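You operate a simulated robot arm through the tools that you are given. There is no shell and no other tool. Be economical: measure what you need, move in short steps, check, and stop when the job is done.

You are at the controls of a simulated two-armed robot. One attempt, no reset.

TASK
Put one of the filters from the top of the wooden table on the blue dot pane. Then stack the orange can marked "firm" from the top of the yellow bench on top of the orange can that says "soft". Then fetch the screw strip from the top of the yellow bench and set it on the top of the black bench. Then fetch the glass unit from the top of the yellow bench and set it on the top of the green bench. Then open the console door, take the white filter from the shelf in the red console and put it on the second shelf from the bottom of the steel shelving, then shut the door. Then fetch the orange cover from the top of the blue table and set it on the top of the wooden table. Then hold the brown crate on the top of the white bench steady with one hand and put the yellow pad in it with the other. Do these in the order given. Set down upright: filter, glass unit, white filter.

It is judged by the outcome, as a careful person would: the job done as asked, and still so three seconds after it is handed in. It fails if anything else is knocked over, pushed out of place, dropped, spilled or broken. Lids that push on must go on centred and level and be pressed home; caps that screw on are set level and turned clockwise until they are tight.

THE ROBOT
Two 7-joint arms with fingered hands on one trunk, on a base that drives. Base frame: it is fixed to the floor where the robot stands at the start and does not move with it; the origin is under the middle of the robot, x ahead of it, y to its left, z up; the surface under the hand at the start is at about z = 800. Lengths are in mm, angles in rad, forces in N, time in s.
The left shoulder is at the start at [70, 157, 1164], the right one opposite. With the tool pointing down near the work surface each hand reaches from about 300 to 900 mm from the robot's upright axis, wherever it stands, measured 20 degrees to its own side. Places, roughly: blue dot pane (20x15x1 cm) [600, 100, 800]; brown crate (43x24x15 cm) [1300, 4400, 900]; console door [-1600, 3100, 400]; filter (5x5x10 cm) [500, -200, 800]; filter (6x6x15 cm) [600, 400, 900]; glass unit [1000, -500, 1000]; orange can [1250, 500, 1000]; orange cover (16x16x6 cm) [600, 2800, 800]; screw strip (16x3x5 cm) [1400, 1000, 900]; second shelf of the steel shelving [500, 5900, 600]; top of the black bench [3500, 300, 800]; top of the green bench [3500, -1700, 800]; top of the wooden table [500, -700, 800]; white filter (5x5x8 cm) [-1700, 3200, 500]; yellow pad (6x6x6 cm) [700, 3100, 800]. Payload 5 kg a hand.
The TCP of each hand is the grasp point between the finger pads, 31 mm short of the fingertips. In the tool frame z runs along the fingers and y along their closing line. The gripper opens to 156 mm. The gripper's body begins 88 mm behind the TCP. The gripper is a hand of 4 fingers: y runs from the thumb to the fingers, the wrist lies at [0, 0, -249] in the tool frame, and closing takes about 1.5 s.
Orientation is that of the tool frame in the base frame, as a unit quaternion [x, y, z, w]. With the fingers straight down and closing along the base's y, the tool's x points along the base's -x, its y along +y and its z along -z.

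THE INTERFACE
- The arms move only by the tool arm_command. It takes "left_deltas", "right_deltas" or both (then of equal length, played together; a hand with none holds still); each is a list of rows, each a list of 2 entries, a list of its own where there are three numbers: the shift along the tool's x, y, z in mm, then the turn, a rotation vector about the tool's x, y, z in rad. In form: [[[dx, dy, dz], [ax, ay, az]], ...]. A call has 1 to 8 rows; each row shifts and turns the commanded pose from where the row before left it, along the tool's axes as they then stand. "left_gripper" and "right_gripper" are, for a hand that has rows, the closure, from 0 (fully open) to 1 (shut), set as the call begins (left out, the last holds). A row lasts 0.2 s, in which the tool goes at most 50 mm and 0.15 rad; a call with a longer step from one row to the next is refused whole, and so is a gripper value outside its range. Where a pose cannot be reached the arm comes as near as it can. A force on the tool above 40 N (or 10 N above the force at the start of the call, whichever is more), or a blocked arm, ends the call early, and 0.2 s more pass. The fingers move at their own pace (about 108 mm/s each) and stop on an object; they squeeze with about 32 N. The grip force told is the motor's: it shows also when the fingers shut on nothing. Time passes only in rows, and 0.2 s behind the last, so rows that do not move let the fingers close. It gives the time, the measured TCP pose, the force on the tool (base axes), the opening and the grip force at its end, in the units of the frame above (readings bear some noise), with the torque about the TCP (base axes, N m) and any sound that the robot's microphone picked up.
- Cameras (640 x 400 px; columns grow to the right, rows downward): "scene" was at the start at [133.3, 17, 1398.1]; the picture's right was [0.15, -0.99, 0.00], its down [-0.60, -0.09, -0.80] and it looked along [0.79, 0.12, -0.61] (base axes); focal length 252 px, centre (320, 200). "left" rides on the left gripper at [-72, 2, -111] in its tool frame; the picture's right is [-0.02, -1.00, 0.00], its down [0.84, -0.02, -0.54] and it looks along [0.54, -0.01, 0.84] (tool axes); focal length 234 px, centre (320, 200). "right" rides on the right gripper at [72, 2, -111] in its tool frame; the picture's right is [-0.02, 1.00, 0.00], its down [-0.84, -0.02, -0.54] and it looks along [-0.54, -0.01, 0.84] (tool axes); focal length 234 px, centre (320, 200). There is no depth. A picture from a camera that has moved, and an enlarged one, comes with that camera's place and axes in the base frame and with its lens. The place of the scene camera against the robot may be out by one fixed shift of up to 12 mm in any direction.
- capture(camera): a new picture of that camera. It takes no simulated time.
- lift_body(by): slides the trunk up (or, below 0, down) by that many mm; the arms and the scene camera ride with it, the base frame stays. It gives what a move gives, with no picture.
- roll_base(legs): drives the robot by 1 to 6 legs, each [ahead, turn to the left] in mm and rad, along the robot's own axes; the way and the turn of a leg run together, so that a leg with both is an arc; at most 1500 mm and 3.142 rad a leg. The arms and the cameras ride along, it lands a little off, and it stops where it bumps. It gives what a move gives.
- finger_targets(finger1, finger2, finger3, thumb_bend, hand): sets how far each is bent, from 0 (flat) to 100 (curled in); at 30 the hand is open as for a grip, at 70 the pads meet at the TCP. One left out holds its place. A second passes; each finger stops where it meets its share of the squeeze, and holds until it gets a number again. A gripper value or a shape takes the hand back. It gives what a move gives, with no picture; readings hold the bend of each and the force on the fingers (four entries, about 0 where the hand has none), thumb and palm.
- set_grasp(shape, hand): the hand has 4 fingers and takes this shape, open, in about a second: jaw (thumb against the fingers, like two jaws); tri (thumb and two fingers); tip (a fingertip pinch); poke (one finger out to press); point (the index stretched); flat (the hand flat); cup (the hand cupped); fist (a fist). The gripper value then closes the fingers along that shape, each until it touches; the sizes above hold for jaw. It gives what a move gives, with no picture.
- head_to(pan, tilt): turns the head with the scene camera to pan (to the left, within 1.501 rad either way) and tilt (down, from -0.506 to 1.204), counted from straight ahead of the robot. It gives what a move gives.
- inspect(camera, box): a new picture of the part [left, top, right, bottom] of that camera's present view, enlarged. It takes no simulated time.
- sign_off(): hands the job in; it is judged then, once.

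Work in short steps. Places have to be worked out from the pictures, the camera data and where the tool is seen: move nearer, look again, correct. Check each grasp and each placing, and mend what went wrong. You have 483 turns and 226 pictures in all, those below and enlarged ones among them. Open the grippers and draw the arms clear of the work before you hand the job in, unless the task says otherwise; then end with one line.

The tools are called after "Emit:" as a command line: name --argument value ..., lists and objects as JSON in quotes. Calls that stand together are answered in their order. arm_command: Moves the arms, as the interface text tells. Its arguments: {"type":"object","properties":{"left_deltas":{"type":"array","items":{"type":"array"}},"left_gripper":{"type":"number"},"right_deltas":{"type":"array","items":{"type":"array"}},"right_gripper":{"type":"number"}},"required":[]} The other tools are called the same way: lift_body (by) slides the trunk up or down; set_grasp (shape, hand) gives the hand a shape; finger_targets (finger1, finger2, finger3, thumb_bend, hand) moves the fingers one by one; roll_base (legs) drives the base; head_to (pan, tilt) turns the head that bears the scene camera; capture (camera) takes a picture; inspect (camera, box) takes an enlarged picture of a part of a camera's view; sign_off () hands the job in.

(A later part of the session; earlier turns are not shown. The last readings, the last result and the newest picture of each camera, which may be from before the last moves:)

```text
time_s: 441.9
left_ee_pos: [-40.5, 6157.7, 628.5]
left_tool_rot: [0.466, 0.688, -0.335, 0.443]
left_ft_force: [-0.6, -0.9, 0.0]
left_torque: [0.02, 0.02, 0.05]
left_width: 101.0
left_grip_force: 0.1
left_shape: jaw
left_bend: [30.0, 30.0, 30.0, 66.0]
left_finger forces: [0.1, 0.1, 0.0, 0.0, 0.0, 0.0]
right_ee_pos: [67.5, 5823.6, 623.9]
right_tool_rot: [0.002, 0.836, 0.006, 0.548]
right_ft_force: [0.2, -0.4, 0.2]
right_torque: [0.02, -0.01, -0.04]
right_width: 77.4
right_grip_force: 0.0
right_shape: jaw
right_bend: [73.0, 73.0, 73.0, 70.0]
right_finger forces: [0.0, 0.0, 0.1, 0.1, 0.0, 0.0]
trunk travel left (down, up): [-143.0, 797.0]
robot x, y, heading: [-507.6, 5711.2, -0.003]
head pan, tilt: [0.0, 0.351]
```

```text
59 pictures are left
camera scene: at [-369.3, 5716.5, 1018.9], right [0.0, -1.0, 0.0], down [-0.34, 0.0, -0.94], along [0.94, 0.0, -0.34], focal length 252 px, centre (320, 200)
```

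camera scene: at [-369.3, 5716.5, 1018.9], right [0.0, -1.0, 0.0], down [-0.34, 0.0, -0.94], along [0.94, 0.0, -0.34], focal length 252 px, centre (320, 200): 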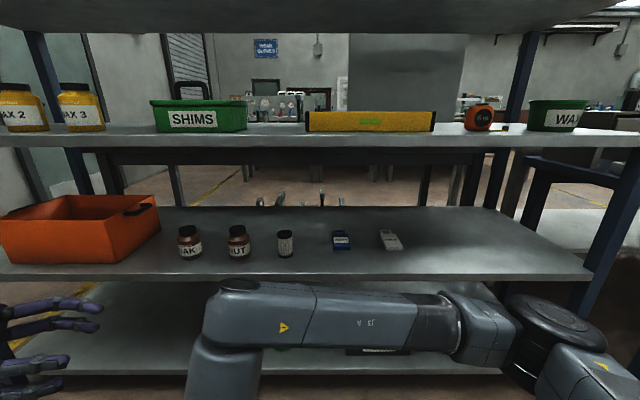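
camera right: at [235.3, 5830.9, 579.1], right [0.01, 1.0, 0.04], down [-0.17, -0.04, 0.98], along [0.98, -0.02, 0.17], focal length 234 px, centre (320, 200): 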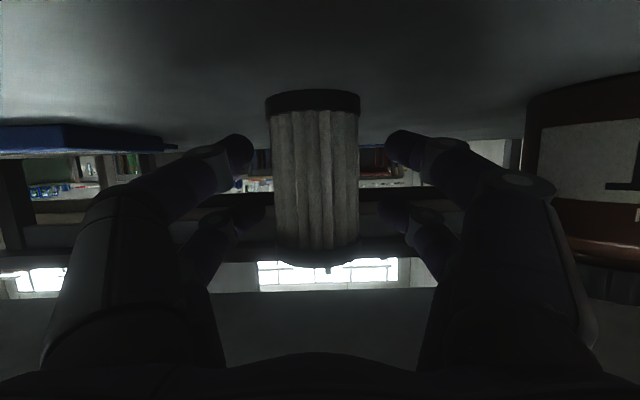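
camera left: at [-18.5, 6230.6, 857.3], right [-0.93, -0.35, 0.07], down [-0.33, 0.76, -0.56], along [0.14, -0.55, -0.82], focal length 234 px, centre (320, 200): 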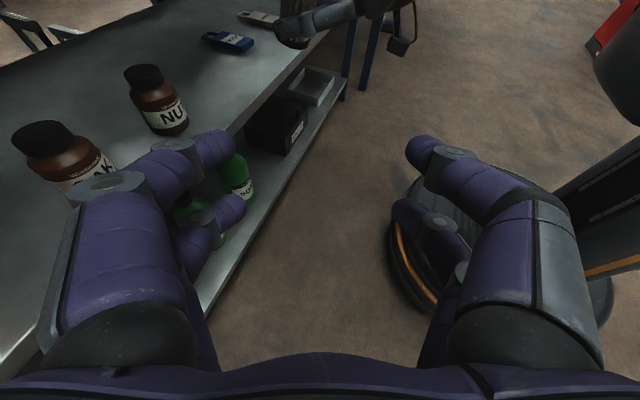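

The white filter stands on the second shelf. Now I return to shut the console door, lowering the trunk and unwinding the left hand on the way.

Emit:
roll_base --legs '[[0, -1.6], [1300, 0], [1220, 0], [0, -1.54]]'

Emit:
arm_command --left_deltas '[[[0, 0, 0], [-0.136, 0, -0.054]], [[0, 0, 0], [-0.136, 0, -0.054]], [[0, 0, 0], [-0.136, 0, -0.054]], [[0, 0, 0], [-0.136, 0, -0.054]], [[0, 0, 0], [-0.136, 0, -0.054]], [[0, 0, 0], [-0.136, 0, -0.054]], [[0, 0, 0], [-0.136, 0, -0.054]], [[0, 0, 0], [-0.136, 0, -0.054]]]' --left_gripper 1.0

Emit:
lift_body --by -130

Emit:
capture --camera "scene"

```text
time_s: 449.0
left_ee_pos: [-62.5, 4749.2, 626.5]
left_tool_rot: [0.816, 0.167, -0.548, 0.076]
left_ft_force: [-0.4, -0.6, -0.1]
left_torque: [-0.01, 0.0, 0.03]
left_width: 101.5
left_grip_force: 0.0
left_shape: jaw
left_bend: [30.0, 30.0, 31.0, 66.0]
left_finger forces: [0.1, 0.0, 0.0, 0.0, 0.0, 0.0]
right_ee_pos: [-398.6, 4628.1, 626.3]
right_tool_rot: [0.591, 0.59, -0.383, 0.395]
right_ft_force: [-0.3, 0.5, 0.1]
right_torque: [0.03, 0.0, -0.01]
right_width: 77.8
right_grip_force: 0.1
right_shape: jaw
right_bend: [73.0, 73.0, 73.0, 70.0]
right_finger forces: [0.1, 0.1, 0.0, 0.1, 0.0, 0.1]
trunk travel left (down, up): [-143.0, 797.0]
robot x, y, heading: [-510.9, 5204.1, -1.549]
head pan, tilt: [0.0, 0.351]
stopped in leg 2: the robot was blocked; the commanded pose is now the measured one
```

```text
time_s: 450.8
left_ee_pos: [-58.8, 4744.2, 620.8]
left_tool_rot: [0.607, 0.59, -0.386, 0.368]
left_ft_force: [-0.4, -0.5, 0.4]
left_torque: [0.0, 0.03, -0.02]
left_width: 0.2
left_grip_force: 32.0
left_shape: jaw
left_bend: [70.0, 70.0, 70.0, 70.0]
left_finger forces: [0.0, 0.0, 0.0, 0.1, 0.0, 0.0]
right_ee_pos: [-395.6, 4623.5, 622.3]
right_tool_rot: [0.592, 0.592, -0.382, 0.391]
right_ft_force: [-0.2, 0.1, 0.4]
right_torque: [0.01, -0.01, -0.01]
right_width: 77.5
right_grip_force: 0.1
right_shape: jaw
right_bend: [73.0, 73.0, 73.0, 70.0]
right_finger forces: [0.1, 0.0, 0.1, 0.0, 0.0, 0.1]
trunk travel left (down, up): [-143.0, 797.0]
robot x, y, heading: [-508.5, 5200.6, -1.555]
head pan, tilt: [0.0, 0.351]
```

```text
time_s: 452.4
left_ee_pos: [-60.4, 4744.1, 489.9]
left_tool_rot: [0.608, 0.589, -0.386, 0.366]
left_ft_force: [0.2, 0.3, 0.9]
left_torque: [0.02, 0.01, 0.0]
left_width: 0.0
left_grip_force: 32.8
left_shape: jaw
left_bend: [70.0, 70.0, 70.0, 70.0]
left_finger forces: [0.0, 0.0, 0.0, 0.1, 0.0, 0.1]
right_ee_pos: [-395.4, 4624.3, 493.1]
right_tool_rot: [0.591, 0.592, -0.382, 0.392]
right_ft_force: [-0.2, -0.3, 0.1]
right_torque: [-0.02, 0.01, 0.03]
right_width: 77.8
right_grip_force: 0.1
right_shape: jaw
right_bend: [73.0, 73.0, 73.0, 70.0]
right_finger forces: [0.1, 0.1, 0.0, 0.1, 0.1, 0.0]
trunk travel left (down, up): [-13.0, 927.0]
robot x, y, heading: [-509.4, 5199.3, -1.555]
head pan, tilt: [0.0, 0.351]
```

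```text
58 pictures are left
camera scene: at [-510.6, 5062.1, 888.9], right [-1.0, -0.02, 0.0], down [-0.01, 0.34, -0.94], along [0.02, -0.94, -0.34], focal length 252 px, centre (320, 200)
```

scene: 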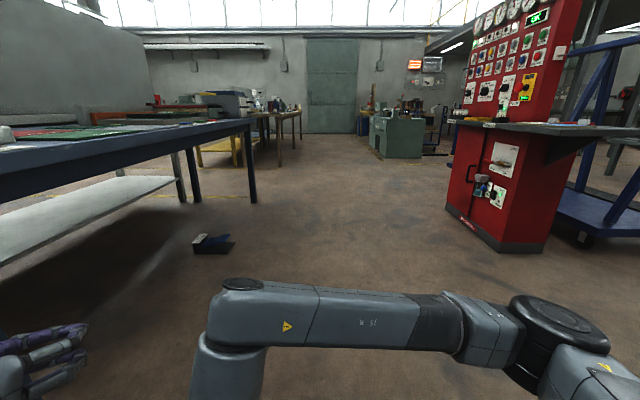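

Something blocked the base at y≈5204. I look down in front and through the left camera before moving.

Emit:
head_to --pan 0.4 --tilt 1.0

Emit:
capture --camera "scene"

Emit:
capture --camera "left"

```text
time_s: 453.4
left_ee_pos: [-60.1, 4743.9, 490.7]
left_tool_rot: [0.608, 0.59, -0.385, 0.366]
left_ft_force: [-0.7, 0.7, -0.2]
left_torque: [0.01, -0.01, 0.05]
left_width: 0.0
left_grip_force: 32.2
left_shape: jaw
left_bend: [70.0, 70.0, 70.0, 70.0]
left_finger forces: [0.1, 0.0, 0.0, 0.1, 0.1, 0.0]
right_ee_pos: [-396.7, 4624.3, 493.4]
right_tool_rot: [0.591, 0.592, -0.383, 0.392]
right_ft_force: [0.1, 0.2, -0.6]
right_torque: [-0.01, 0.0, 0.01]
right_width: 77.6
right_grip_force: 0.0
right_shape: jaw
right_bend: [73.0, 73.0, 73.0, 70.0]
right_finger forces: [0.0, 0.1, 0.0, 0.0, 0.0, 0.1]
trunk travel left (down, up): [-13.0, 927.0]
robot x, y, heading: [-512.1, 5200.4, -1.555]
head pan, tilt: [0.4, 1.0]
```

```text
57 pictures are left
camera scene: at [-484.0, 5091.3, 834.1], right [-0.91, -0.4, 0.0], down [-0.34, 0.77, -0.54], along [0.22, -0.49, -0.84], focal length 252 px, centre (320, 200)
```

scene: 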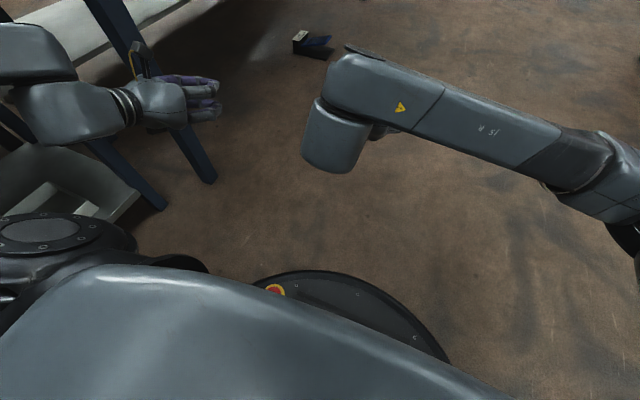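

```text
56 pictures are left
camera left: at [-54.4, 4812.8, 603.3], right [-1.0, 0.03, 0.03], down [0.01, 0.86, -0.52], along [-0.04, -0.52, -0.85], focal length 234 px, centre (320, 200)
```

left: 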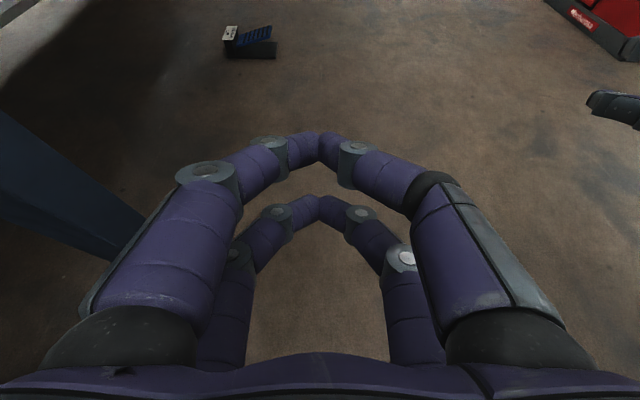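

That was only the left elbow meeting the table/shelving leg (the floor pedal is a fixture out of the way). I back off, swing away from it and drive round to the south side of the door.

Emit:
roll_base --legs '[[-60, 0], [0, -0.65], [500, 0], [0, 0.8], [1000, 0], [1020, 0]]'

```text
time_s: 470.5
left_ee_pos: [71.2, 2493.7, 490.6]
left_tool_rot: [0.556, 0.639, -0.354, 0.397]
left_ft_force: [0.3, 0.3, -0.3]
left_torque: [-0.02, 0.01, 0.0]
left_width: 0.2
left_grip_force: 32.4
left_shape: jaw
left_bend: [70.0, 70.0, 70.0, 70.0]
left_finger forces: [0.0, 0.1, 0.0, 0.1, 0.0, 0.0]
right_ee_pos: [-239.1, 2317.9, 491.9]
right_tool_rot: [0.54, 0.64, -0.348, 0.422]
right_ft_force: [0.5, 0.3, 0.2]
right_torque: [-0.01, -0.02, -0.02]
right_width: 77.6
right_grip_force: 0.0
right_shape: jaw
right_bend: [73.0, 73.0, 73.0, 70.0]
right_finger forces: [0.1, 0.0, 0.0, 0.1, 0.1, 0.0]
trunk travel left (down, up): [-13.0, 927.0]
robot x, y, heading: [-449.4, 2867.1, -1.388]
head pan, tilt: [0.4, 1.0]
```

I go 90 mm further, turn to face the console, and look.

Emit:
roll_base --legs '[[90, 0], [0, -1.753]]'

Emit:
head_to --pan -0.1 --tilt 0.35

Emit:
capture --camera "scene"

```text
time_s: 475.8
left_ee_pos: [-900.2, 2342.5, 490.5]
left_tool_rot: [0.846, -0.024, -0.532, -0.02]
left_ft_force: [0.2, 0.7, -0.4]
left_torque: [0.01, -0.03, 0.0]
left_width: 0.0
left_grip_force: 31.7
left_shape: jaw
left_bend: [70.0, 70.0, 70.0, 70.0]
left_finger forces: [0.0, 0.1, 0.0, 0.0, 0.1, 0.0]
right_ee_pos: [-1013.4, 2679.3, 492.1]
right_tool_rot: [0.837, -0.01, -0.547, -0.001]
right_ft_force: [0.1, -0.3, -0.2]
right_torque: [-0.03, 0.0, 0.01]
right_width: 77.8
right_grip_force: 0.0
right_shape: jaw
right_bend: [73.0, 73.0, 73.0, 70.0]
right_finger forces: [0.1, 0.0, 0.0, 0.0, 0.0, 0.0]
trunk travel left (down, up): [-13.0, 927.0]
robot x, y, heading: [-437.1, 2779.2, 3.136]
head pan, tilt: [0.4, 1.0]
```

```text
time_s: 476.9
left_ee_pos: [-901.3, 2342.3, 490.0]
left_tool_rot: [0.847, -0.024, -0.531, -0.021]
left_ft_force: [-1.1, 0.2, -0.1]
left_torque: [0.01, 0.06, -0.01]
left_width: 0.2
left_grip_force: 32.4
left_shape: jaw
left_bend: [70.0, 70.0, 70.0, 70.0]
left_finger forces: [0.0, 0.0, 0.0, 0.1, 0.0, 0.0]
right_ee_pos: [-1013.1, 2680.8, 493.2]
right_tool_rot: [0.837, -0.011, -0.547, -0.001]
right_ft_force: [-0.8, 0.3, 0.1]
right_torque: [0.01, -0.01, -0.02]
right_width: 77.8
right_grip_force: 0.0
right_shape: jaw
right_bend: [73.0, 73.0, 73.0, 70.0]
right_finger forces: [0.0, 0.0, 0.0, 0.0, 0.0, 0.0]
trunk travel left (down, up): [-13.0, 927.0]
robot x, y, heading: [-432.4, 2783.2, 3.133]
head pan, tilt: [-0.099, 0.351]
```

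```text
55 pictures are left
camera scene: at [-578.2, 2794.0, 888.7], right [0.11, 0.99, 0.0], down [0.34, -0.04, -0.94], along [-0.93, 0.1, -0.34], focal length 252 px, centre (320, 200)
```

scene: 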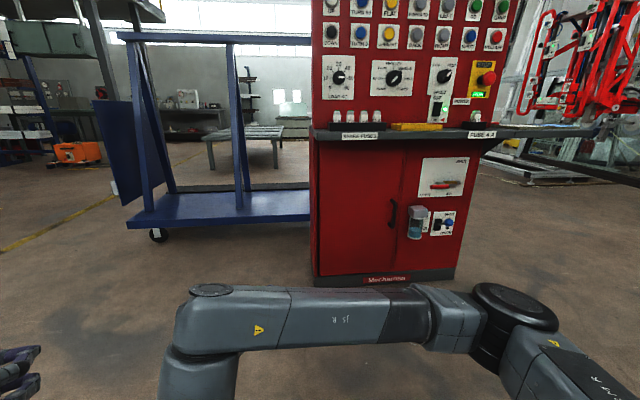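

The door appears to have swung shut on its own. I zoom to confirm it is flush.

Emit:
inspect --camera "scene" --box '[300, 125, 480, 290]'

```text
2.42 times, centred on (390, 208) of scene
camera zoom: at [-578.2, 2794.0, 888.7], right [0.11, 0.99, 0.0], down [0.34, -0.04, -0.94], along [-0.93, 0.1, -0.34], focal length 611 px, centre (150, 182)
```

zoom: 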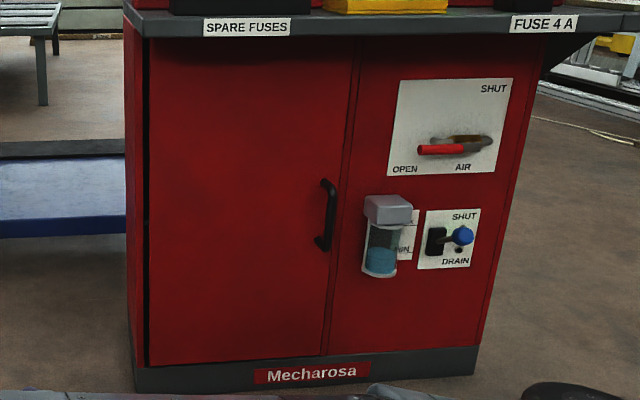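

It looks shut, but I'll press it home to be sure: drive closer and push with the closed right hand left of the handle.

Emit:
roll_base --legs '[[0, -0.77], [456, 0], [0, 0.77]]'

Emit:
arm_command --right_deltas '[[[0, -30, 0], [0, 0, 0]], [[0, -30, 0], [0, 0, 0]], [[0, -30, 0], [0, 0, 0]], [[0, -25, 0], [0, 0, 0]], [[-10, 0, 24], [0, 0, 0]], [[-16, 0, 37], [0, 0, 0]], [[-16, 0, 37], [0, 0, 0]]]' --right_gripper 1.0

```text
time_s: 483.6
left_ee_pos: [-1223.5, 2648.6, 491.6]
left_tool_rot: [0.847, -0.014, -0.532, -0.015]
left_ft_force: [-0.1, 0.4, -0.7]
left_torque: [0.02, 0.04, 0.01]
left_width: 0.1
left_grip_force: 32.2
left_shape: jaw
left_bend: [70.0, 70.0, 70.0, 70.0]
left_finger forces: [0.0, 0.1, 0.0, 0.1, 0.0, 0.0]
right_ee_pos: [-1341.8, 2984.1, 491.7]
right_tool_rot: [0.837, 0.0, -0.547, 0.006]
right_ft_force: [0.7, -0.3, 0.2]
right_torque: [-0.02, 0.01, 0.0]
right_width: 77.7
right_grip_force: 0.1
right_shape: jaw
right_bend: [73.0, 73.0, 73.0, 70.0]
right_finger forces: [0.1, 0.0, 0.1, 0.0, 0.0, 0.1]
trunk travel left (down, up): [-13.0, 927.0]
robot x, y, heading: [-763.2, 3095.2, -3.136]
head pan, tilt: [-0.099, 0.351]
```

```text
time_s: 485.2
left_ee_pos: [-1222.6, 2648.0, 489.3]
left_tool_rot: [0.847, -0.016, -0.532, -0.016]
left_ft_force: [-0.5, 0.8, 1.0]
left_torque: [0.0, 0.0, -0.02]
left_width: 0.1
left_grip_force: 32.3
left_shape: jaw
left_bend: [70.0, 70.0, 70.0, 70.0]
left_finger forces: [0.0, 0.1, 0.1, 0.0, 0.1, 0.0]
right_ee_pos: [-1448.2, 3097.8, 490.6]
right_tool_rot: [0.837, -0.001, -0.547, 0.006]
right_ft_force: [0.1, -1.0, -0.2]
right_torque: [-0.02, 0.01, -0.04]
right_width: 0.1
right_grip_force: 31.9
right_shape: jaw
right_bend: [70.0, 70.0, 70.0, 70.0]
right_finger forces: [0.1, 0.0, 0.1, 0.0, 0.0, 0.0]
trunk travel left (down, up): [-13.0, 927.0]
robot x, y, heading: [-764.4, 3094.7, -3.131]
head pan, tilt: [-0.099, 0.351]
```

Emit:
arm_command --right_deltas '[[[-16, -20, 37], [0, 0, 0]], [[-16, -20, 37], [0, 0, 0]], [[-10, 0, 23], [0, 0, 0]], [[-5, 0, 12], [0, 0, 0]], [[-4, 0, 9], [0, 0, 0]], [[-4, 0, 9], [0, 0, 0]], [[-4, 0, 9], [0, 0, 0]]]'

```text
time_s: 486.5
left_ee_pos: [-1221.7, 2648.7, 492.2]
left_tool_rot: [0.846, -0.015, -0.532, -0.015]
left_ft_force: [0.2, 0.6, -0.6]
left_torque: [-0.01, 0.02, 0.01]
left_width: 0.1
left_grip_force: 32.4
left_shape: jaw
left_bend: [70.0, 70.0, 70.0, 70.0]
left_finger forces: [0.0, 0.0, 0.0, 0.0, 0.1, 0.0]
right_ee_pos: [-1572.3, 3134.4, 488.9]
right_tool_rot: [0.839, 0.0, -0.544, 0.006]
right_ft_force: [14.4, 1.3, 2.0]
right_torque: [-0.06, 0.31, -0.1]
right_width: 0.0
right_grip_force: 32.1
right_shape: jaw
right_bend: [70.0, 70.0, 70.0, 70.0]
right_finger forces: [0.0, 0.0, 0.0, 0.0, 0.0, 0.0]
trunk travel left (down, up): [-13.0, 927.0]
robot x, y, heading: [-761.8, 3097.8, -3.134]
head pan, tilt: [-0.099, 0.351]
stopped in row 6 (right hand): the force on the tool passed its limit at 52 N (the readings are from after the stop); the commanded pose is now the measured one
```

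The door met firm resistance (52 N): it is shut. I withdraw, raise the trunk, and bring both hands back to pointing down.

Emit:
arm_command --right_deltas '[[[16, 10, -37], [0, 0, 0]], [[16, 10, -37], [0, 0, 0]], [[16, 0, -37], [0, 0, 0]], [[16, 0, -37], [0, 0, 0]]]'

Emit:
roll_base --legs '[[-350, 0]]'

Emit:
lift_body --by 400

Emit:
lift_body --by 250

Emit:
arm_command --right_deltas '[[[0, 0, 0], [0, 0.145, 0]], [[0, 0, 0], [0, 0.145, 0]], [[0, 0, 0], [0, 0.145, 0]], [[0, 0, 0], [0, 0.145, 0]], [[0, 0, 0], [0, 0.145, 0]], [[0, 0, 0], [0, 0.145, 0]], [[0, 0, 0], [0, 0.145, 0]], [[0, 0, 0], [0, 0.145, 0]]]' --left_deltas '[[[0, 0, 0], [0, 0.14, 0]], [[0, 0, 0], [0, 0.14, 0]], [[0, 0, 0], [0, 0.14, 0]], [[0, 0, 0], [0, 0.14, 0]], [[0, 0, 0], [0, 0.14, 0]], [[0, 0, 0], [0, 0.14, 0]], [[0, 0, 0], [0, 0.14, 0]], [[0, 0, 0], [0, 0.14, 0]]]' --right_gripper 0 --left_gripper 0

Emit:
capture --camera "scene"

```text
time_s: 487.5
left_ee_pos: [-1221.9, 2649.6, 490.1]
left_tool_rot: [0.846, -0.015, -0.532, -0.015]
left_ft_force: [-0.1, -0.6, -0.4]
left_torque: [-0.01, 0.01, 0.01]
left_width: 0.0
left_grip_force: 32.2
left_shape: jaw
left_bend: [70.0, 70.0, 70.0, 70.0]
left_finger forces: [0.1, 0.1, 0.1, 0.1, 0.0, 0.1]
right_ee_pos: [-1412.0, 3115.4, 490.6]
right_tool_rot: [0.839, 0.001, -0.544, 0.007]
right_ft_force: [-0.7, 0.8, -0.4]
right_torque: [0.01, -0.01, -0.01]
right_width: 0.2
right_grip_force: 31.9
right_shape: jaw
right_bend: [70.0, 70.0, 70.0, 70.0]
right_finger forces: [0.0, 0.0, 0.1, 0.1, 0.1, 0.0]
trunk travel left (down, up): [-13.0, 927.0]
robot x, y, heading: [-763.9, 3095.4, -3.131]
head pan, tilt: [-0.099, 0.351]
```

```text
time_s: 489.8
left_ee_pos: [-871.4, 2652.4, 491.0]
left_tool_rot: [0.846, -0.016, -0.532, -0.016]
left_ft_force: [-0.1, -0.3, 0.2]
left_torque: [0.0, 0.01, 0.01]
left_width: 0.2
left_grip_force: 32.0
left_shape: jaw
left_bend: [70.0, 70.0, 70.0, 70.0]
left_finger forces: [0.0, 0.0, 0.1, 0.0, 0.0, 0.0]
right_ee_pos: [-1060.2, 3120.2, 490.1]
right_tool_rot: [0.839, -0.001, -0.545, 0.006]
right_ft_force: [-0.2, 0.0, 0.0]
right_torque: [-0.01, -0.01, 0.0]
right_width: 0.0
right_grip_force: 32.3
right_shape: jaw
right_bend: [70.0, 70.0, 70.0, 70.0]
right_finger forces: [0.0, 0.0, 0.0, 0.0, 0.0, 0.0]
trunk travel left (down, up): [-13.0, 927.0]
robot x, y, heading: [-411.0, 3100.8, -3.133]
head pan, tilt: [-0.099, 0.351]
```

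```text
time_s: 493.6
left_ee_pos: [-869.8, 2653.1, 889.9]
left_tool_rot: [0.846, -0.016, -0.532, -0.016]
left_ft_force: [-0.7, 0.2, 0.7]
left_torque: [0.0, 0.0, 0.0]
left_width: 0.0
left_grip_force: 32.2
left_shape: jaw
left_bend: [70.0, 70.0, 70.0, 70.0]
left_finger forces: [0.1, 0.1, 0.0, 0.1, 0.0, 0.1]
right_ee_pos: [-1060.6, 3120.0, 890.4]
right_tool_rot: [0.839, -0.001, -0.544, 0.006]
right_ft_force: [0.0, 1.2, 0.1]
right_torque: [-0.04, 0.0, 0.03]
right_width: 0.0
right_grip_force: 32.0
right_shape: jaw
right_bend: [70.0, 70.0, 70.0, 70.0]
right_finger forces: [0.0, 0.0, 0.1, 0.1, 0.1, 0.0]
trunk travel left (down, up): [-413.0, 527.0]
robot x, y, heading: [-408.4, 3097.8, -3.135]
head pan, tilt: [-0.099, 0.351]
```

```text
time_s: 496.2
left_ee_pos: [-870.7, 2652.4, 1140.7]
left_tool_rot: [0.846, -0.017, -0.532, -0.016]
left_ft_force: [-0.3, 0.3, 0.8]
left_torque: [-0.03, -0.02, 0.01]
left_width: 0.0
left_grip_force: 31.8
left_shape: jaw
left_bend: [70.0, 70.0, 70.0, 70.0]
left_finger forces: [0.0, 0.1, 0.0, 0.1, 0.1, 0.0]
right_ee_pos: [-1059.9, 3120.3, 1139.4]
right_tool_rot: [0.839, -0.001, -0.543, 0.006]
right_ft_force: [0.0, 0.0, 0.1]
right_torque: [0.01, 0.0, -0.04]
right_width: 0.2
right_grip_force: 32.1
right_shape: jaw
right_bend: [70.0, 70.0, 70.0, 70.0]
right_finger forces: [0.0, 0.1, 0.0, 0.0, 0.0, 0.1]
trunk travel left (down, up): [-663.0, 277.0]
robot x, y, heading: [-410.0, 3101.2, -3.133]
head pan, tilt: [-0.099, 0.351]
```

```text
time_s: 498.0
left_ee_pos: [-914.0, 2653.1, 1112.2]
left_tool_rot: [0.892, -0.021, -0.451, -0.02]
left_ft_force: [-0.2, -0.4, -0.3]
left_torque: [-0.03, 0.0, 0.02]
left_width: 155.7
left_grip_force: 0.0
left_shape: jaw
left_bend: [30.0, 30.0, 30.0, 30.0]
left_finger forces: [0.0, 0.0, 0.0, 0.1, 0.0, 0.0]
left hand out of reach, approached as far as the arm can: row 1, 2, 3, 4, 5, 6, 7, 8
right_ee_pos: [-1061.9, 3121.1, 1137.5]
right_tool_rot: [1.0, 0.002, 0.008, 0.005]
right_ft_force: [-0.7, 0.5, -0.2]
right_torque: [-0.02, -0.02, -0.01]
right_width: 155.6
right_grip_force: 0.1
right_shape: jaw
right_bend: [30.0, 30.0, 30.0, 30.0]
right_finger forces: [0.0, 0.0, 0.0, 0.0, 0.0, 0.0]
trunk travel left (down, up): [-663.0, 277.0]
robot x, y, heading: [-411.6, 3099.4, -3.135]
head pan, tilt: [-0.099, 0.351]
```

```text
53 pictures are left
camera scene: at [-558.6, 3111.0, 1538.4], right [0.09, 1.0, 0.0], down [0.34, -0.03, -0.94], along [-0.93, 0.09, -0.35], focal length 252 px, centre (320, 200)
```

scene: 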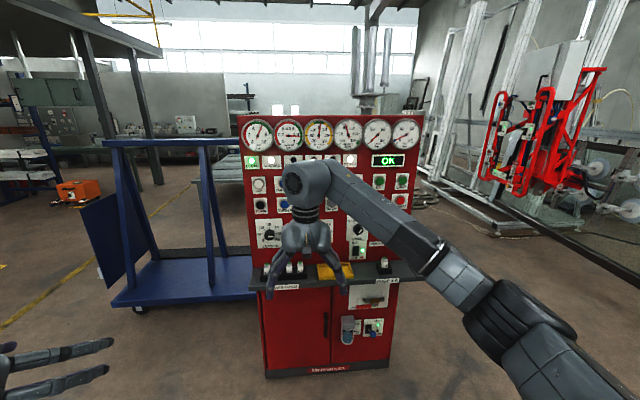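

The right hand is fine; the left needs more room. I move it forward and inward to let it point down.

Emit:
arm_command --left_deltas '[[[-38, -25, 0], [0, 0, 0]], [[-38, -25, 0], [0, 0, 0]], [[-38, -25, 0], [0, 0, 0]], [[-30, -25, 0], [0, 0, 0]], [[0, 0, 0], [0, 0, 0]]]'

Emit:
roll_base --legs '[[0, 2.03], [1220, 0]]'

```text
time_s: 499.2
left_ee_pos: [-981.5, 2711.6, 1213.3]
left_tool_rot: [0.876, 0.009, -0.483, 0.015]
left_ft_force: [0.0, 0.6, 0.6]
left_torque: [0.02, 0.01, -0.01]
left_width: 155.9
left_grip_force: 0.1
left_shape: jaw
left_bend: [30.0, 30.0, 30.0, 30.0]
left_finger forces: [0.0, 0.0, 0.1, 0.0, 0.0, 0.0]
left hand out of reach, approached as far as the arm can: row 1, 2
right_ee_pos: [-1059.1, 3119.4, 1140.2]
right_tool_rot: [1.0, 0.003, 0.005, 0.005]
right_ft_force: [0.1, 0.5, 0.2]
right_torque: [0.03, -0.01, 0.06]
right_width: 156.2
right_grip_force: 0.1
right_shape: jaw
right_bend: [30.0, 30.0, 30.0, 30.0]
right_finger forces: [0.1, 0.1, 0.0, 0.0, 0.0, 0.1]
trunk travel left (down, up): [-663.0, 277.0]
robot x, y, heading: [-406.9, 3102.7, -3.135]
head pan, tilt: [-0.099, 0.351]
```

```text
time_s: 507.7
left_ee_pos: [479.1, 2209.5, 1223.2]
left_tool_rot: [0.441, 0.752, -0.239, 0.427]
left_ft_force: [-0.8, 1.1, -0.4]
left_torque: [-0.07, 0.0, -0.02]
left_width: 156.0
left_grip_force: 0.0
left_shape: jaw
left_bend: [30.0, 30.0, 30.0, 30.0]
left_finger forces: [0.0, 0.0, 0.0, 0.1, 0.0, 0.0]
right_ee_pos: [156.8, 1950.9, 1150.1]
right_tool_rot: [0.511, 0.859, 0.004, 0.004]
right_ft_force: [-0.5, 1.2, 0.2]
right_torque: [-0.15, -0.09, -0.03]
right_width: 156.1
right_grip_force: 0.0
right_shape: jaw
right_bend: [30.0, 30.0, 30.0, 30.0]
right_finger forces: [0.1, 0.0, 0.1, 0.0, 0.0, 0.0]
trunk travel left (down, up): [-663.0, 277.0]
robot x, y, heading: [-134.0, 2519.8, -0.973]
head pan, tilt: [-0.099, 0.351]
stopped in leg 2: the robot was blocked; the commanded pose is now the measured one
```

Blocked again near the blue table's corner. I back off and look left-down.

Emit:
roll_base --legs '[[-80, 0]]'

Emit:
head_to --pan 0.7 --tilt 0.75

Emit:
capture --camera "scene"

```text
time_s: 508.8
left_ee_pos: [449.1, 2247.6, 1209.1]
left_tool_rot: [0.444, 0.758, -0.234, 0.418]
left_ft_force: [-0.4, 0.0, -0.2]
left_torque: [-0.02, 0.02, 0.0]
left_width: 156.2
left_grip_force: 0.1
left_shape: jaw
left_bend: [30.0, 30.0, 30.0, 30.0]
left_finger forces: [0.0, 0.1, 0.0, 0.0, 0.0, 0.1]
right_ee_pos: [124.4, 1993.0, 1136.2]
right_tool_rot: [0.513, 0.858, 0.01, -0.007]
right_ft_force: [-0.7, 0.2, 1.8]
right_torque: [-0.01, 0.0, -0.02]
right_width: 155.9
right_grip_force: 0.0
right_shape: jaw
right_bend: [30.0, 30.0, 30.0, 30.0]
right_finger forces: [0.1, 0.0, 0.1, 0.0, 0.1, 0.1]
trunk travel left (down, up): [-663.0, 277.0]
robot x, y, heading: [-176.9, 2582.3, -0.978]
head pan, tilt: [-0.099, 0.351]
```

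```text
time_s: 509.9
left_ee_pos: [439.5, 2260.4, 1215.9]
left_tool_rot: [0.442, 0.755, -0.236, 0.423]
left_ft_force: [0.9, 0.1, -0.5]
left_torque: [-0.01, -0.01, -0.06]
left_width: 155.9
left_grip_force: 0.0
left_shape: jaw
left_bend: [30.0, 30.0, 30.0, 30.0]
left_finger forces: [0.0, 0.1, 0.1, 0.0, 0.0, 0.0]
right_ee_pos: [115.1, 2006.5, 1143.2]
right_tool_rot: [0.513, 0.858, 0.007, -0.001]
right_ft_force: [0.9, 0.1, -1.6]
right_torque: [0.02, 0.01, -0.01]
right_width: 155.8
right_grip_force: 0.0
right_shape: jaw
right_bend: [30.0, 30.0, 30.0, 30.0]
right_finger forces: [0.0, 0.1, 0.0, 0.0, 0.0, 0.0]
trunk travel left (down, up): [-663.0, 277.0]
robot x, y, heading: [-180.1, 2582.7, -0.975]
head pan, tilt: [0.7, 0.75]
```

```text
52 pictures are left
camera scene: at [-66.7, 2517.8, 1502.8], right [-0.27, -0.96, 0.0], down [-0.66, 0.19, -0.73], along [0.7, -0.2, -0.68], focal length 252 px, centre (320, 200)
```

scene: 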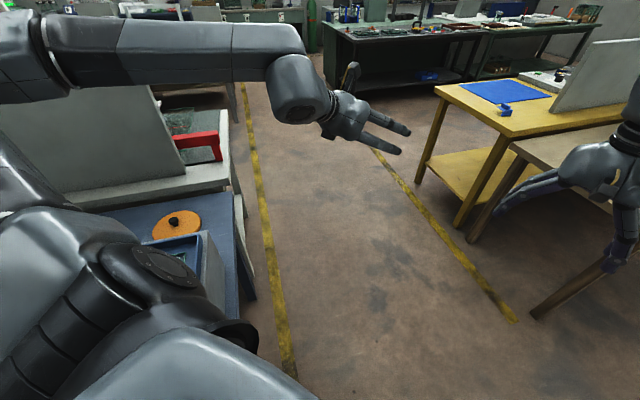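

The orange cover (disc with a central knob) is at about [616,2831]; the table's south edge is at y≈2620. I detour around the corner to stand at about [430,2210] facing +y.

Emit:
roll_base --legs '[[0, -0.6], [380, 0], [0, 1.575], [610, 0], [0, 1.571]]'

Emit:
head_to --pan -0.3 --tilt 0.75

Emit:
capture --camera "scene"

Emit:
capture --camera "right"

```text
time_s: 524.6
left_ee_pos: [105.3, 2806.4, 1217.1]
left_tool_rot: [-0.589, 0.646, 0.335, 0.352]
left_ft_force: [0.2, 0.1, -0.9]
left_torque: [0.0, 0.0, 0.02]
left_width: 156.1
left_grip_force: 0.2
left_shape: jaw
left_bend: [30.0, 30.0, 30.0, 30.0]
left_finger forces: [0.0, 0.0, 0.1, 0.0, 0.1, 0.0]
right_ee_pos: [516.1, 2834.4, 1145.2]
right_tool_rot: [-0.668, 0.744, 0.003, -0.006]
right_ft_force: [-1.2, 0.0, -0.7]
right_torque: [0.0, -0.01, 0.0]
right_width: 156.1
right_grip_force: 0.0
right_shape: jaw
right_bend: [30.0, 30.0, 30.0, 30.0]
right_finger forces: [0.0, 0.0, 0.0, 0.0, 0.0, 0.0]
trunk travel left (down, up): [-663.0, 277.0]
robot x, y, heading: [432.2, 2195.1, 1.567]
head pan, tilt: [0.7, 0.75]
```

```text
time_s: 525.9
left_ee_pos: [105.6, 2805.7, 1216.1]
left_tool_rot: [-0.59, 0.645, 0.336, 0.351]
left_ft_force: [0.9, -0.2, 0.0]
left_torque: [0.01, 0.01, 0.02]
left_width: 155.8
left_grip_force: 0.1
left_shape: jaw
left_bend: [30.0, 30.0, 30.0, 30.0]
left_finger forces: [0.0, 0.0, 0.0, 0.1, 0.1, 0.1]
right_ee_pos: [517.1, 2833.8, 1145.8]
right_tool_rot: [-0.668, 0.744, 0.004, -0.007]
right_ft_force: [-0.3, 0.4, 0.7]
right_torque: [0.02, 0.01, 0.01]
right_width: 156.0
right_grip_force: 0.1
right_shape: jaw
right_bend: [30.0, 30.0, 30.0, 30.0]
right_finger forces: [0.0, 0.1, 0.0, 0.0, 0.0, 0.1]
trunk travel left (down, up): [-663.0, 277.0]
robot x, y, heading: [428.0, 2197.4, 1.568]
head pan, tilt: [-0.3, 0.75]
```

```text
51 pictures are left
camera scene: at [452.6, 2330.7, 1503.2], right [0.95, -0.3, 0.0], down [-0.2, -0.65, -0.73], along [0.22, 0.7, -0.68], focal length 252 px, centre (320, 200)
```

scene: 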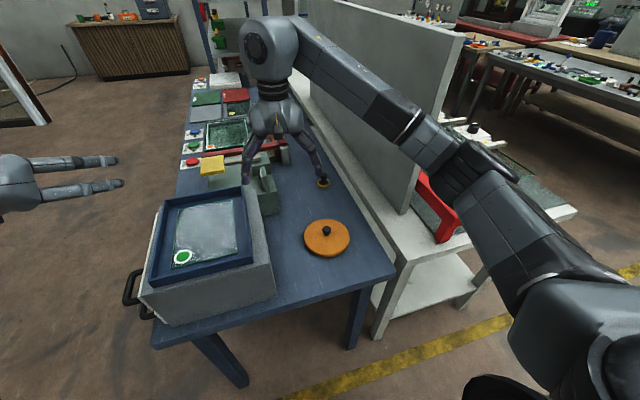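

```text
50 pictures are left
camera right: at [508.3, 2763.7, 1256.8], right [-0.99, 0.13, 0.01], down [0.12, 0.83, 0.54], along [0.06, 0.54, -0.84], focal length 234 px, centre (320, 200)
```

right: 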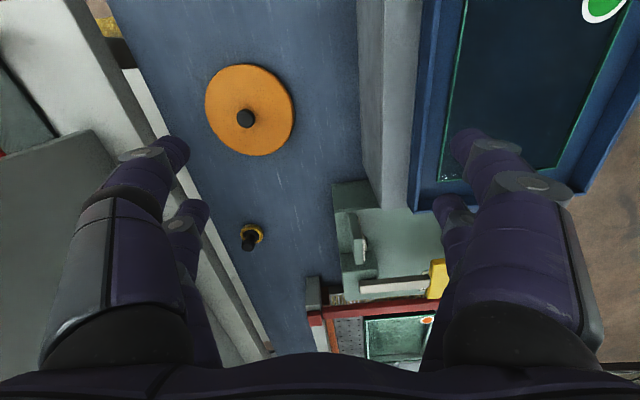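

Cover knob is at about [636,2845]; (the yellow pad with its black knob is beyond at [709,3103]). I move the right hand above the knob.

Emit:
arm_command --right_deltas '[[[-4, -19.5, 40], [0, 0, 0]], [[-4, -19.5, 40], [0, 0, 0]], [[-4, -19.5, 40], [0, 0, 0]], [[-4, -19.5, 40], [0, 0, 0]], [[-4, -19.5, 35], [0, 0, 0]], [[-4, -19.5, 20], [0, 0, 0]], [[0, 0, 0], [0, 0, 0]]]' --right_gripper 0.4

Emit:
capture --camera "right"

```text
time_s: 527.5
left_ee_pos: [105.3, 2805.4, 1217.0]
left_tool_rot: [-0.59, 0.645, 0.335, 0.351]
left_ft_force: [-0.3, 0.3, 0.3]
left_torque: [0.01, 0.01, 0.0]
left_width: 156.1
left_grip_force: 0.0
left_shape: jaw
left_bend: [30.0, 30.0, 30.0, 30.0]
left_finger forces: [0.0, 0.0, 0.0, 0.1, 0.1, 0.0]
right_ee_pos: [633.5, 2845.9, 926.9]
right_tool_rot: [-0.668, 0.745, 0.005, -0.006]
right_ft_force: [-0.2, -0.5, 0.3]
right_torque: [0.01, -0.02, 0.0]
right_width: 93.9
right_grip_force: 0.1
right_shape: jaw
right_bend: [32.0, 32.0, 32.0, 70.0]
right_finger forces: [0.0, 0.1, 0.0, 0.0, 0.0, 0.0]
trunk travel left (down, up): [-663.0, 277.0]
robot x, y, heading: [433.9, 2198.5, 1.564]
head pan, tilt: [-0.3, 0.75]
```

```text
49 pictures are left
camera right: at [625.5, 2775.3, 1039.7], right [-0.99, 0.13, 0.01], down [0.12, 0.83, 0.54], along [0.06, 0.54, -0.84], focal length 234 px, centre (320, 200)
```

right: 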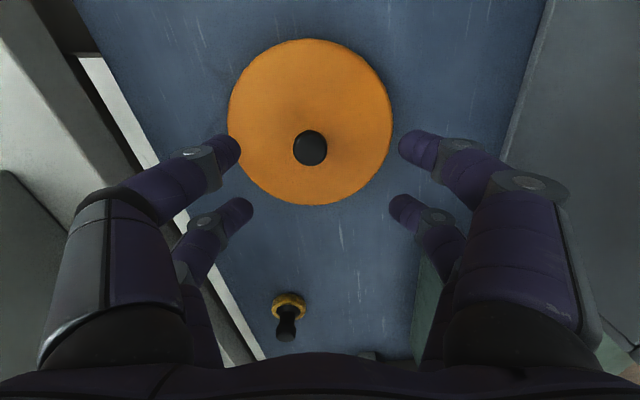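

The disc is thin with a ~50 mm tall knob; axis at [638,2835]. I correct and descend to grip the knob.

Emit:
arm_command --right_deltas '[[[10, -5, 25], [0, 0, 0]], [[0, 0, 25], [0, 0, 0]], [[0, 0, 15], [0, 0, 0]], [[0, 0, 7], [0, 0, 0]], [[0, 0, 0], [0, 0, 0]]]'

Emit:
capture --camera "right"

```text
time_s: 528.7
left_ee_pos: [104.9, 2806.4, 1218.2]
left_tool_rot: [-0.59, 0.645, 0.336, 0.351]
left_ft_force: [0.4, 1.2, -0.6]
left_torque: [-0.02, 0.05, 0.02]
left_width: 155.9
left_grip_force: 0.1
left_shape: jaw
left_bend: [30.0, 30.0, 30.0, 30.0]
left_finger forces: [0.1, 0.1, 0.0, 0.0, 0.1, 0.0]
right_ee_pos: [635.4, 2834.4, 855.3]
right_tool_rot: [-0.668, 0.744, 0.005, -0.006]
right_ft_force: [-0.2, 0.1, -0.1]
right_torque: [0.0, -0.01, -0.01]
right_width: 94.0
right_grip_force: 0.0
right_shape: jaw
right_bend: [32.0, 32.0, 32.0, 70.0]
right_finger forces: [0.0, 0.0, 0.3, 0.0, 0.1, 0.0]
trunk travel left (down, up): [-663.0, 277.0]
robot x, y, heading: [429.7, 2195.2, 1.571]
head pan, tilt: [-0.3, 0.75]
```

```text
48 pictures are left
camera right: at [627.1, 2764.0, 967.3], right [-0.99, 0.13, 0.01], down [0.12, 0.83, 0.54], along [0.06, 0.54, -0.84], focal length 234 px, centre (320, 200)
```

right: 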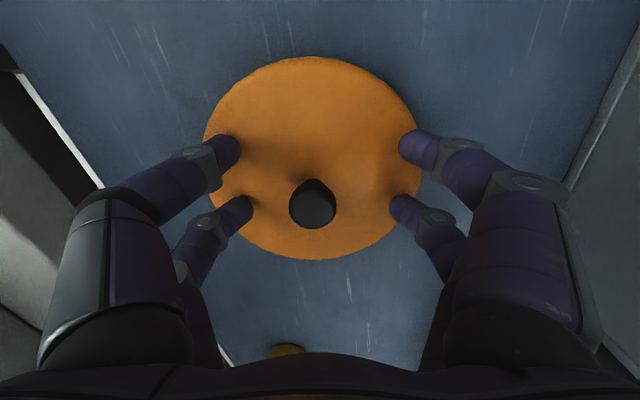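

The knob is right at the grasp point. I close and lift.

Emit:
arm_command --right_deltas '[[[0, -3, 0], [0, 0, 0]], [[0, 0, 0], [0, 0, 0]], [[0, 0, 0], [0, 0, 0]], [[0, 0, 0], [0, 0, 0]], [[0, 0, 0], [0, 0, 0]], [[0, 0, 0], [0, 0, 0]], [[0, 0, 0], [0, 0, 0]], [[0, 0, 0], [0, 0, 0]]]' --right_gripper 1.0

Emit:
arm_command --right_deltas '[[[0, 0, -15], [0, 0, 0]], [[0, 0, -40], [0, 0, 0]], [[0, 0, -45], [0, 0, 0]], [[0, 0, -45], [0, 0, 0]], [[0, 0, -45], [0, 0, 0]], [[0, 0, 0], [0, 0, 0]]]'

Emit:
capture --camera "scene"

```text
time_s: 530.5
left_ee_pos: [105.4, 2806.9, 1217.2]
left_tool_rot: [-0.59, 0.645, 0.335, 0.351]
left_ft_force: [0.4, -0.6, -0.7]
left_torque: [-0.01, 0.03, -0.01]
left_width: 156.2
left_grip_force: 0.0
left_shape: jaw
left_bend: [30.0, 30.0, 30.0, 30.0]
left_finger forces: [0.0, 0.0, 0.1, 0.0, 0.1, 0.0]
right_ee_pos: [639.3, 2834.7, 856.1]
right_tool_rot: [-0.668, 0.744, 0.003, -0.006]
right_ft_force: [0.1, 0.1, 0.8]
right_torque: [-0.01, 0.03, 0.02]
right_width: 0.0
right_grip_force: 31.7
right_shape: jaw
right_bend: [70.0, 73.0, 73.0, 70.0]
right_finger forces: [0.0, 0.0, 0.0, 0.1, 0.0, 0.0]
trunk travel left (down, up): [-663.0, 277.0]
robot x, y, heading: [429.7, 2200.6, 1.574]
head pan, tilt: [-0.3, 0.75]
```

```text
time_s: 531.9
left_ee_pos: [106.2, 2806.8, 1217.3]
left_tool_rot: [-0.589, 0.646, 0.335, 0.351]
left_ft_force: [0.8, 0.6, -0.6]
left_torque: [0.02, -0.03, 0.0]
left_width: 155.9
left_grip_force: 0.0
left_shape: jaw
left_bend: [30.0, 30.0, 30.0, 30.0]
left_finger forces: [0.0, 0.0, 0.0, 0.0, 0.0, 0.0]
right_ee_pos: [641.5, 2835.1, 1048.1]
right_tool_rot: [-0.668, 0.744, 0.004, -0.006]
right_ft_force: [-0.3, 0.3, -1.1]
right_torque: [-0.01, 0.02, -0.01]
right_width: 0.0
right_grip_force: 32.1
right_shape: jaw
right_bend: [70.0, 73.0, 73.0, 70.0]
right_finger forces: [0.1, 0.1, 0.0, 0.1, 0.0, 0.1]
trunk travel left (down, up): [-663.0, 277.0]
robot x, y, heading: [427.5, 2196.2, 1.564]
head pan, tilt: [-0.3, 0.75]
```

```text
47 pictures are left
camera scene: at [453.2, 2331.3, 1503.1], right [0.95, -0.3, 0.0], down [-0.2, -0.65, -0.73], along [0.22, 0.7, -0.68], focal length 252 px, centre (320, 200)
```

scene: 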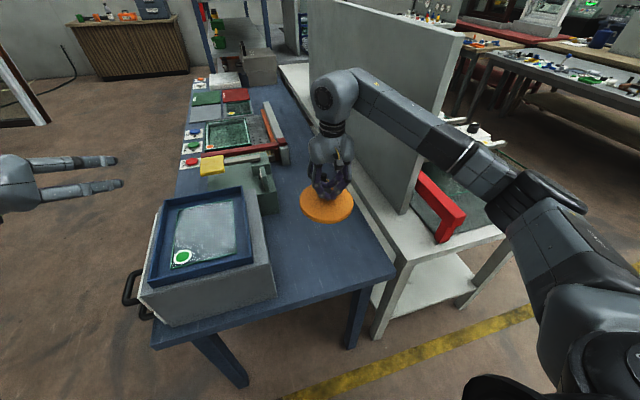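

The disc rose with the hand although no squeeze is felt. I check how it is held.

Emit:
capture --camera "right"

```text
46 pictures are left
camera right: at [633.4, 2764.1, 1159.3], right [-0.99, 0.13, 0.01], down [0.12, 0.83, 0.54], along [0.06, 0.54, -0.84], focal length 234 px, centre (320, 200)
```

right: 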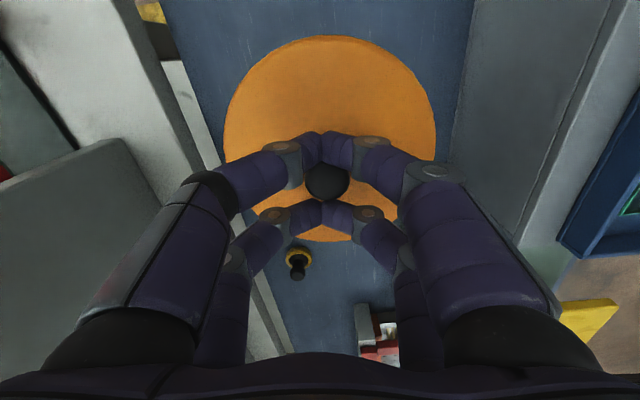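

It is caged securely by its knob and hangs level. I raise it a bit more, back away, and drive round to the wooden table's clear end.

Emit:
arm_command --right_deltas '[[[0, 0, -25], [0, 0, 0]], [[0, 0, -30], [0, 0, 0]], [[0, 0, -25], [0, 0, 0]], [[0, 0, 0], [0, 0, 0]]]'

Emit:
roll_base --legs '[[-380, 0], [0, -1.571], [460, 0], [0, -1.571], [150, 0]]'

Emit:
head_to --pan -0.2 --tilt 0.75

Emit:
capture --camera "scene"

```text
time_s: 532.9
left_ee_pos: [105.4, 2806.0, 1217.7]
left_tool_rot: [-0.59, 0.646, 0.335, 0.351]
left_ft_force: [-1.0, 0.7, -0.4]
left_torque: [0.0, -0.02, -0.01]
left_width: 155.8
left_grip_force: 0.0
left_shape: jaw
left_bend: [30.0, 30.0, 30.0, 30.0]
left_finger forces: [0.1, 0.0, 0.1, 0.1, 0.0, 0.0]
right_ee_pos: [641.8, 2835.5, 1126.6]
right_tool_rot: [-0.668, 0.745, 0.004, -0.007]
right_ft_force: [-0.6, -0.1, -1.3]
right_torque: [0.0, -0.03, 0.0]
right_width: 0.1
right_grip_force: 32.1
right_shape: jaw
right_bend: [70.0, 73.0, 73.0, 70.0]
right_finger forces: [0.0, 0.1, 0.0, 0.0, 0.0, 0.0]
trunk travel left (down, up): [-663.0, 277.0]
robot x, y, heading: [430.2, 2198.8, 1.564]
head pan, tilt: [-0.3, 0.75]
```

```text
time_s: 546.1
left_ee_pos: [1263.4, 1088.3, 1219.4]
left_tool_rot: [0.622, 0.614, -0.339, 0.349]
left_ft_force: [-0.3, 0.4, 0.4]
left_torque: [0.06, -0.02, -0.02]
left_width: 156.1
left_grip_force: 0.1
left_shape: jaw
left_bend: [30.0, 30.0, 30.0, 30.0]
left_finger forces: [0.0, 0.0, 0.0, 0.0, 0.0, 0.0]
right_ee_pos: [732.2, 1017.6, 1127.6]
right_tool_rot: [0.717, 0.697, 0.006, 0.003]
right_ft_force: [-0.7, 1.0, 1.0]
right_torque: [0.0, -0.02, -0.03]
right_width: 0.0
right_grip_force: 31.2
right_shape: jaw
right_bend: [70.0, 73.0, 73.0, 70.0]
right_finger forces: [0.1, 0.1, 0.0, 0.0, 0.0, 0.0]
trunk travel left (down, up): [-663.0, 277.0]
robot x, y, heading: [893.6, 1665.8, -1.5]
head pan, tilt: [-0.3, 0.75]
```

```text
time_s: 546.8
left_ee_pos: [1264.3, 1085.4, 1218.1]
left_tool_rot: [0.622, 0.615, -0.337, 0.349]
left_ft_force: [0.3, 0.3, 0.5]
left_torque: [0.01, 0.01, -0.01]
left_width: 155.9
left_grip_force: 0.1
left_shape: jaw
left_bend: [30.0, 30.0, 30.0, 30.0]
left_finger forces: [0.0, 0.1, 0.0, 0.0, 0.0, 0.0]
right_ee_pos: [731.2, 1015.8, 1126.1]
right_tool_rot: [0.718, 0.696, 0.007, 0.003]
right_ft_force: [-0.6, -0.2, -0.3]
right_torque: [-0.01, -0.04, 0.0]
right_width: 0.0
right_grip_force: 32.2
right_shape: jaw
right_bend: [70.0, 73.0, 73.0, 70.0]
right_finger forces: [0.1, 0.0, 0.1, 0.1, 0.1, 0.0]
trunk travel left (down, up): [-663.0, 277.0]
robot x, y, heading: [893.9, 1666.5, -1.494]
head pan, tilt: [-0.201, 0.75]
```

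```text
45 pictures are left
camera scene: at [883.5, 1538.2, 1503.0], right [-0.99, 0.13, 0.0], down [0.09, 0.68, -0.73], along [-0.09, -0.72, -0.68], focal length 252 px, centre (320, 200)
```

scene: 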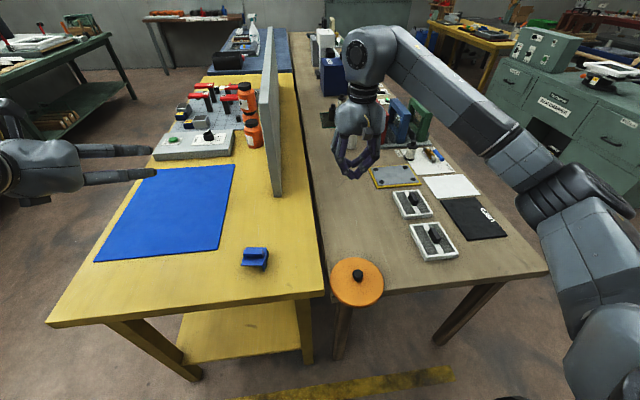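

The cover slipped from the hand during the last turn and is lying on the wooden table's end. I inspect it closely.

Emit:
inspect --camera "scene" --box '[290, 210, 450, 330]'

Emit:
capture --camera "right"

```text
3.33 times, centred on (370, 270) of scene
camera zoom: at [883.5, 1538.2, 1503.0], right [-0.99, 0.13, 0.0], down [0.09, 0.68, -0.73], along [-0.09, -0.72, -0.68], focal length 840 px, centre (153, -33)
```

zoom: 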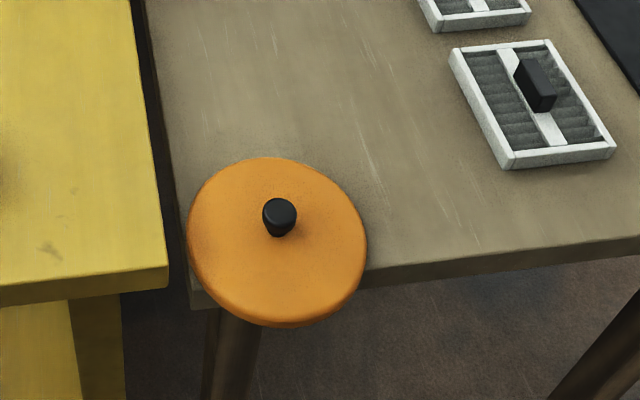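

```text
43 pictures are left
camera right: at [734.0, 1088.3, 1238.0], right [1.0, -0.05, 0.01], down [-0.05, -0.84, 0.54], along [-0.02, -0.54, -0.84], focal length 234 px, centre (320, 200)
```

right: 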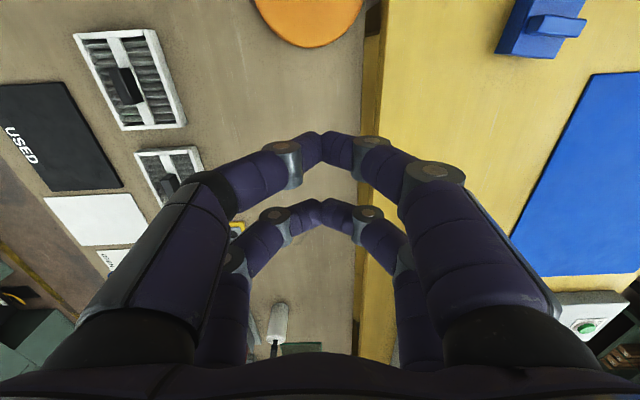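

It landed flat but overhangs the table end. I'll regrip the knob properly, with one finger pair squarely on it (knob 18 mm off the hand's centre line), starting by moving above it.

Emit:
arm_command --right_deltas '[[[36, 0, 25], [0, 0, 0]], [[36, 0, 25], [0, 0, 0]], [[36, 0, 25], [0, 0, 0]], [[36, 0, 25], [0, 0, 0]], [[0, 0, 45], [0, 0, 0]], [[0, 0, 45], [0, 0, 0]], [[0, 0, 0], [0, 0, 0]]]' --right_gripper 0.4

Emit:
capture --camera "right"

```text
time_s: 548.4
left_ee_pos: [1263.5, 1086.8, 1217.4]
left_tool_rot: [0.622, 0.614, -0.338, 0.349]
left_ft_force: [0.0, 0.7, 0.3]
left_torque: [0.01, 0.0, 0.03]
left_width: 155.8
left_grip_force: 0.1
left_shape: jaw
left_bend: [30.0, 30.0, 30.0, 30.0]
left_finger forces: [0.0, 0.0, 0.0, 0.0, 0.1, 0.1]
right_ee_pos: [737.5, 1160.3, 937.2]
right_tool_rot: [0.717, 0.697, 0.006, 0.004]
right_ft_force: [0.5, -0.2, 0.1]
right_torque: [0.02, 0.0, -0.05]
right_width: 93.0
right_grip_force: 0.2
right_shape: jaw
right_bend: [32.0, 32.0, 32.0, 70.0]
right_finger forces: [0.0, 0.0, 0.0, 0.0, 0.0, 0.1]
trunk travel left (down, up): [-663.0, 277.0]
robot x, y, heading: [891.5, 1662.6, -1.501]
head pan, tilt: [-0.201, 0.75]
```

```text
42 pictures are left
camera right: at [739.5, 1233.0, 1048.7], right [1.0, -0.05, 0.01], down [-0.05, -0.84, 0.54], along [-0.02, -0.54, -0.84], focal length 234 px, centre (320, 200)
```

right: 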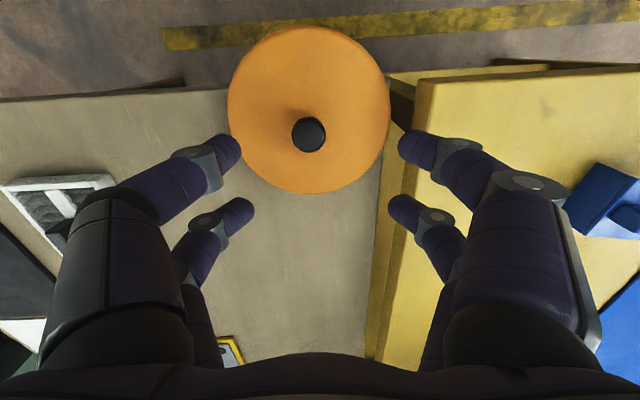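

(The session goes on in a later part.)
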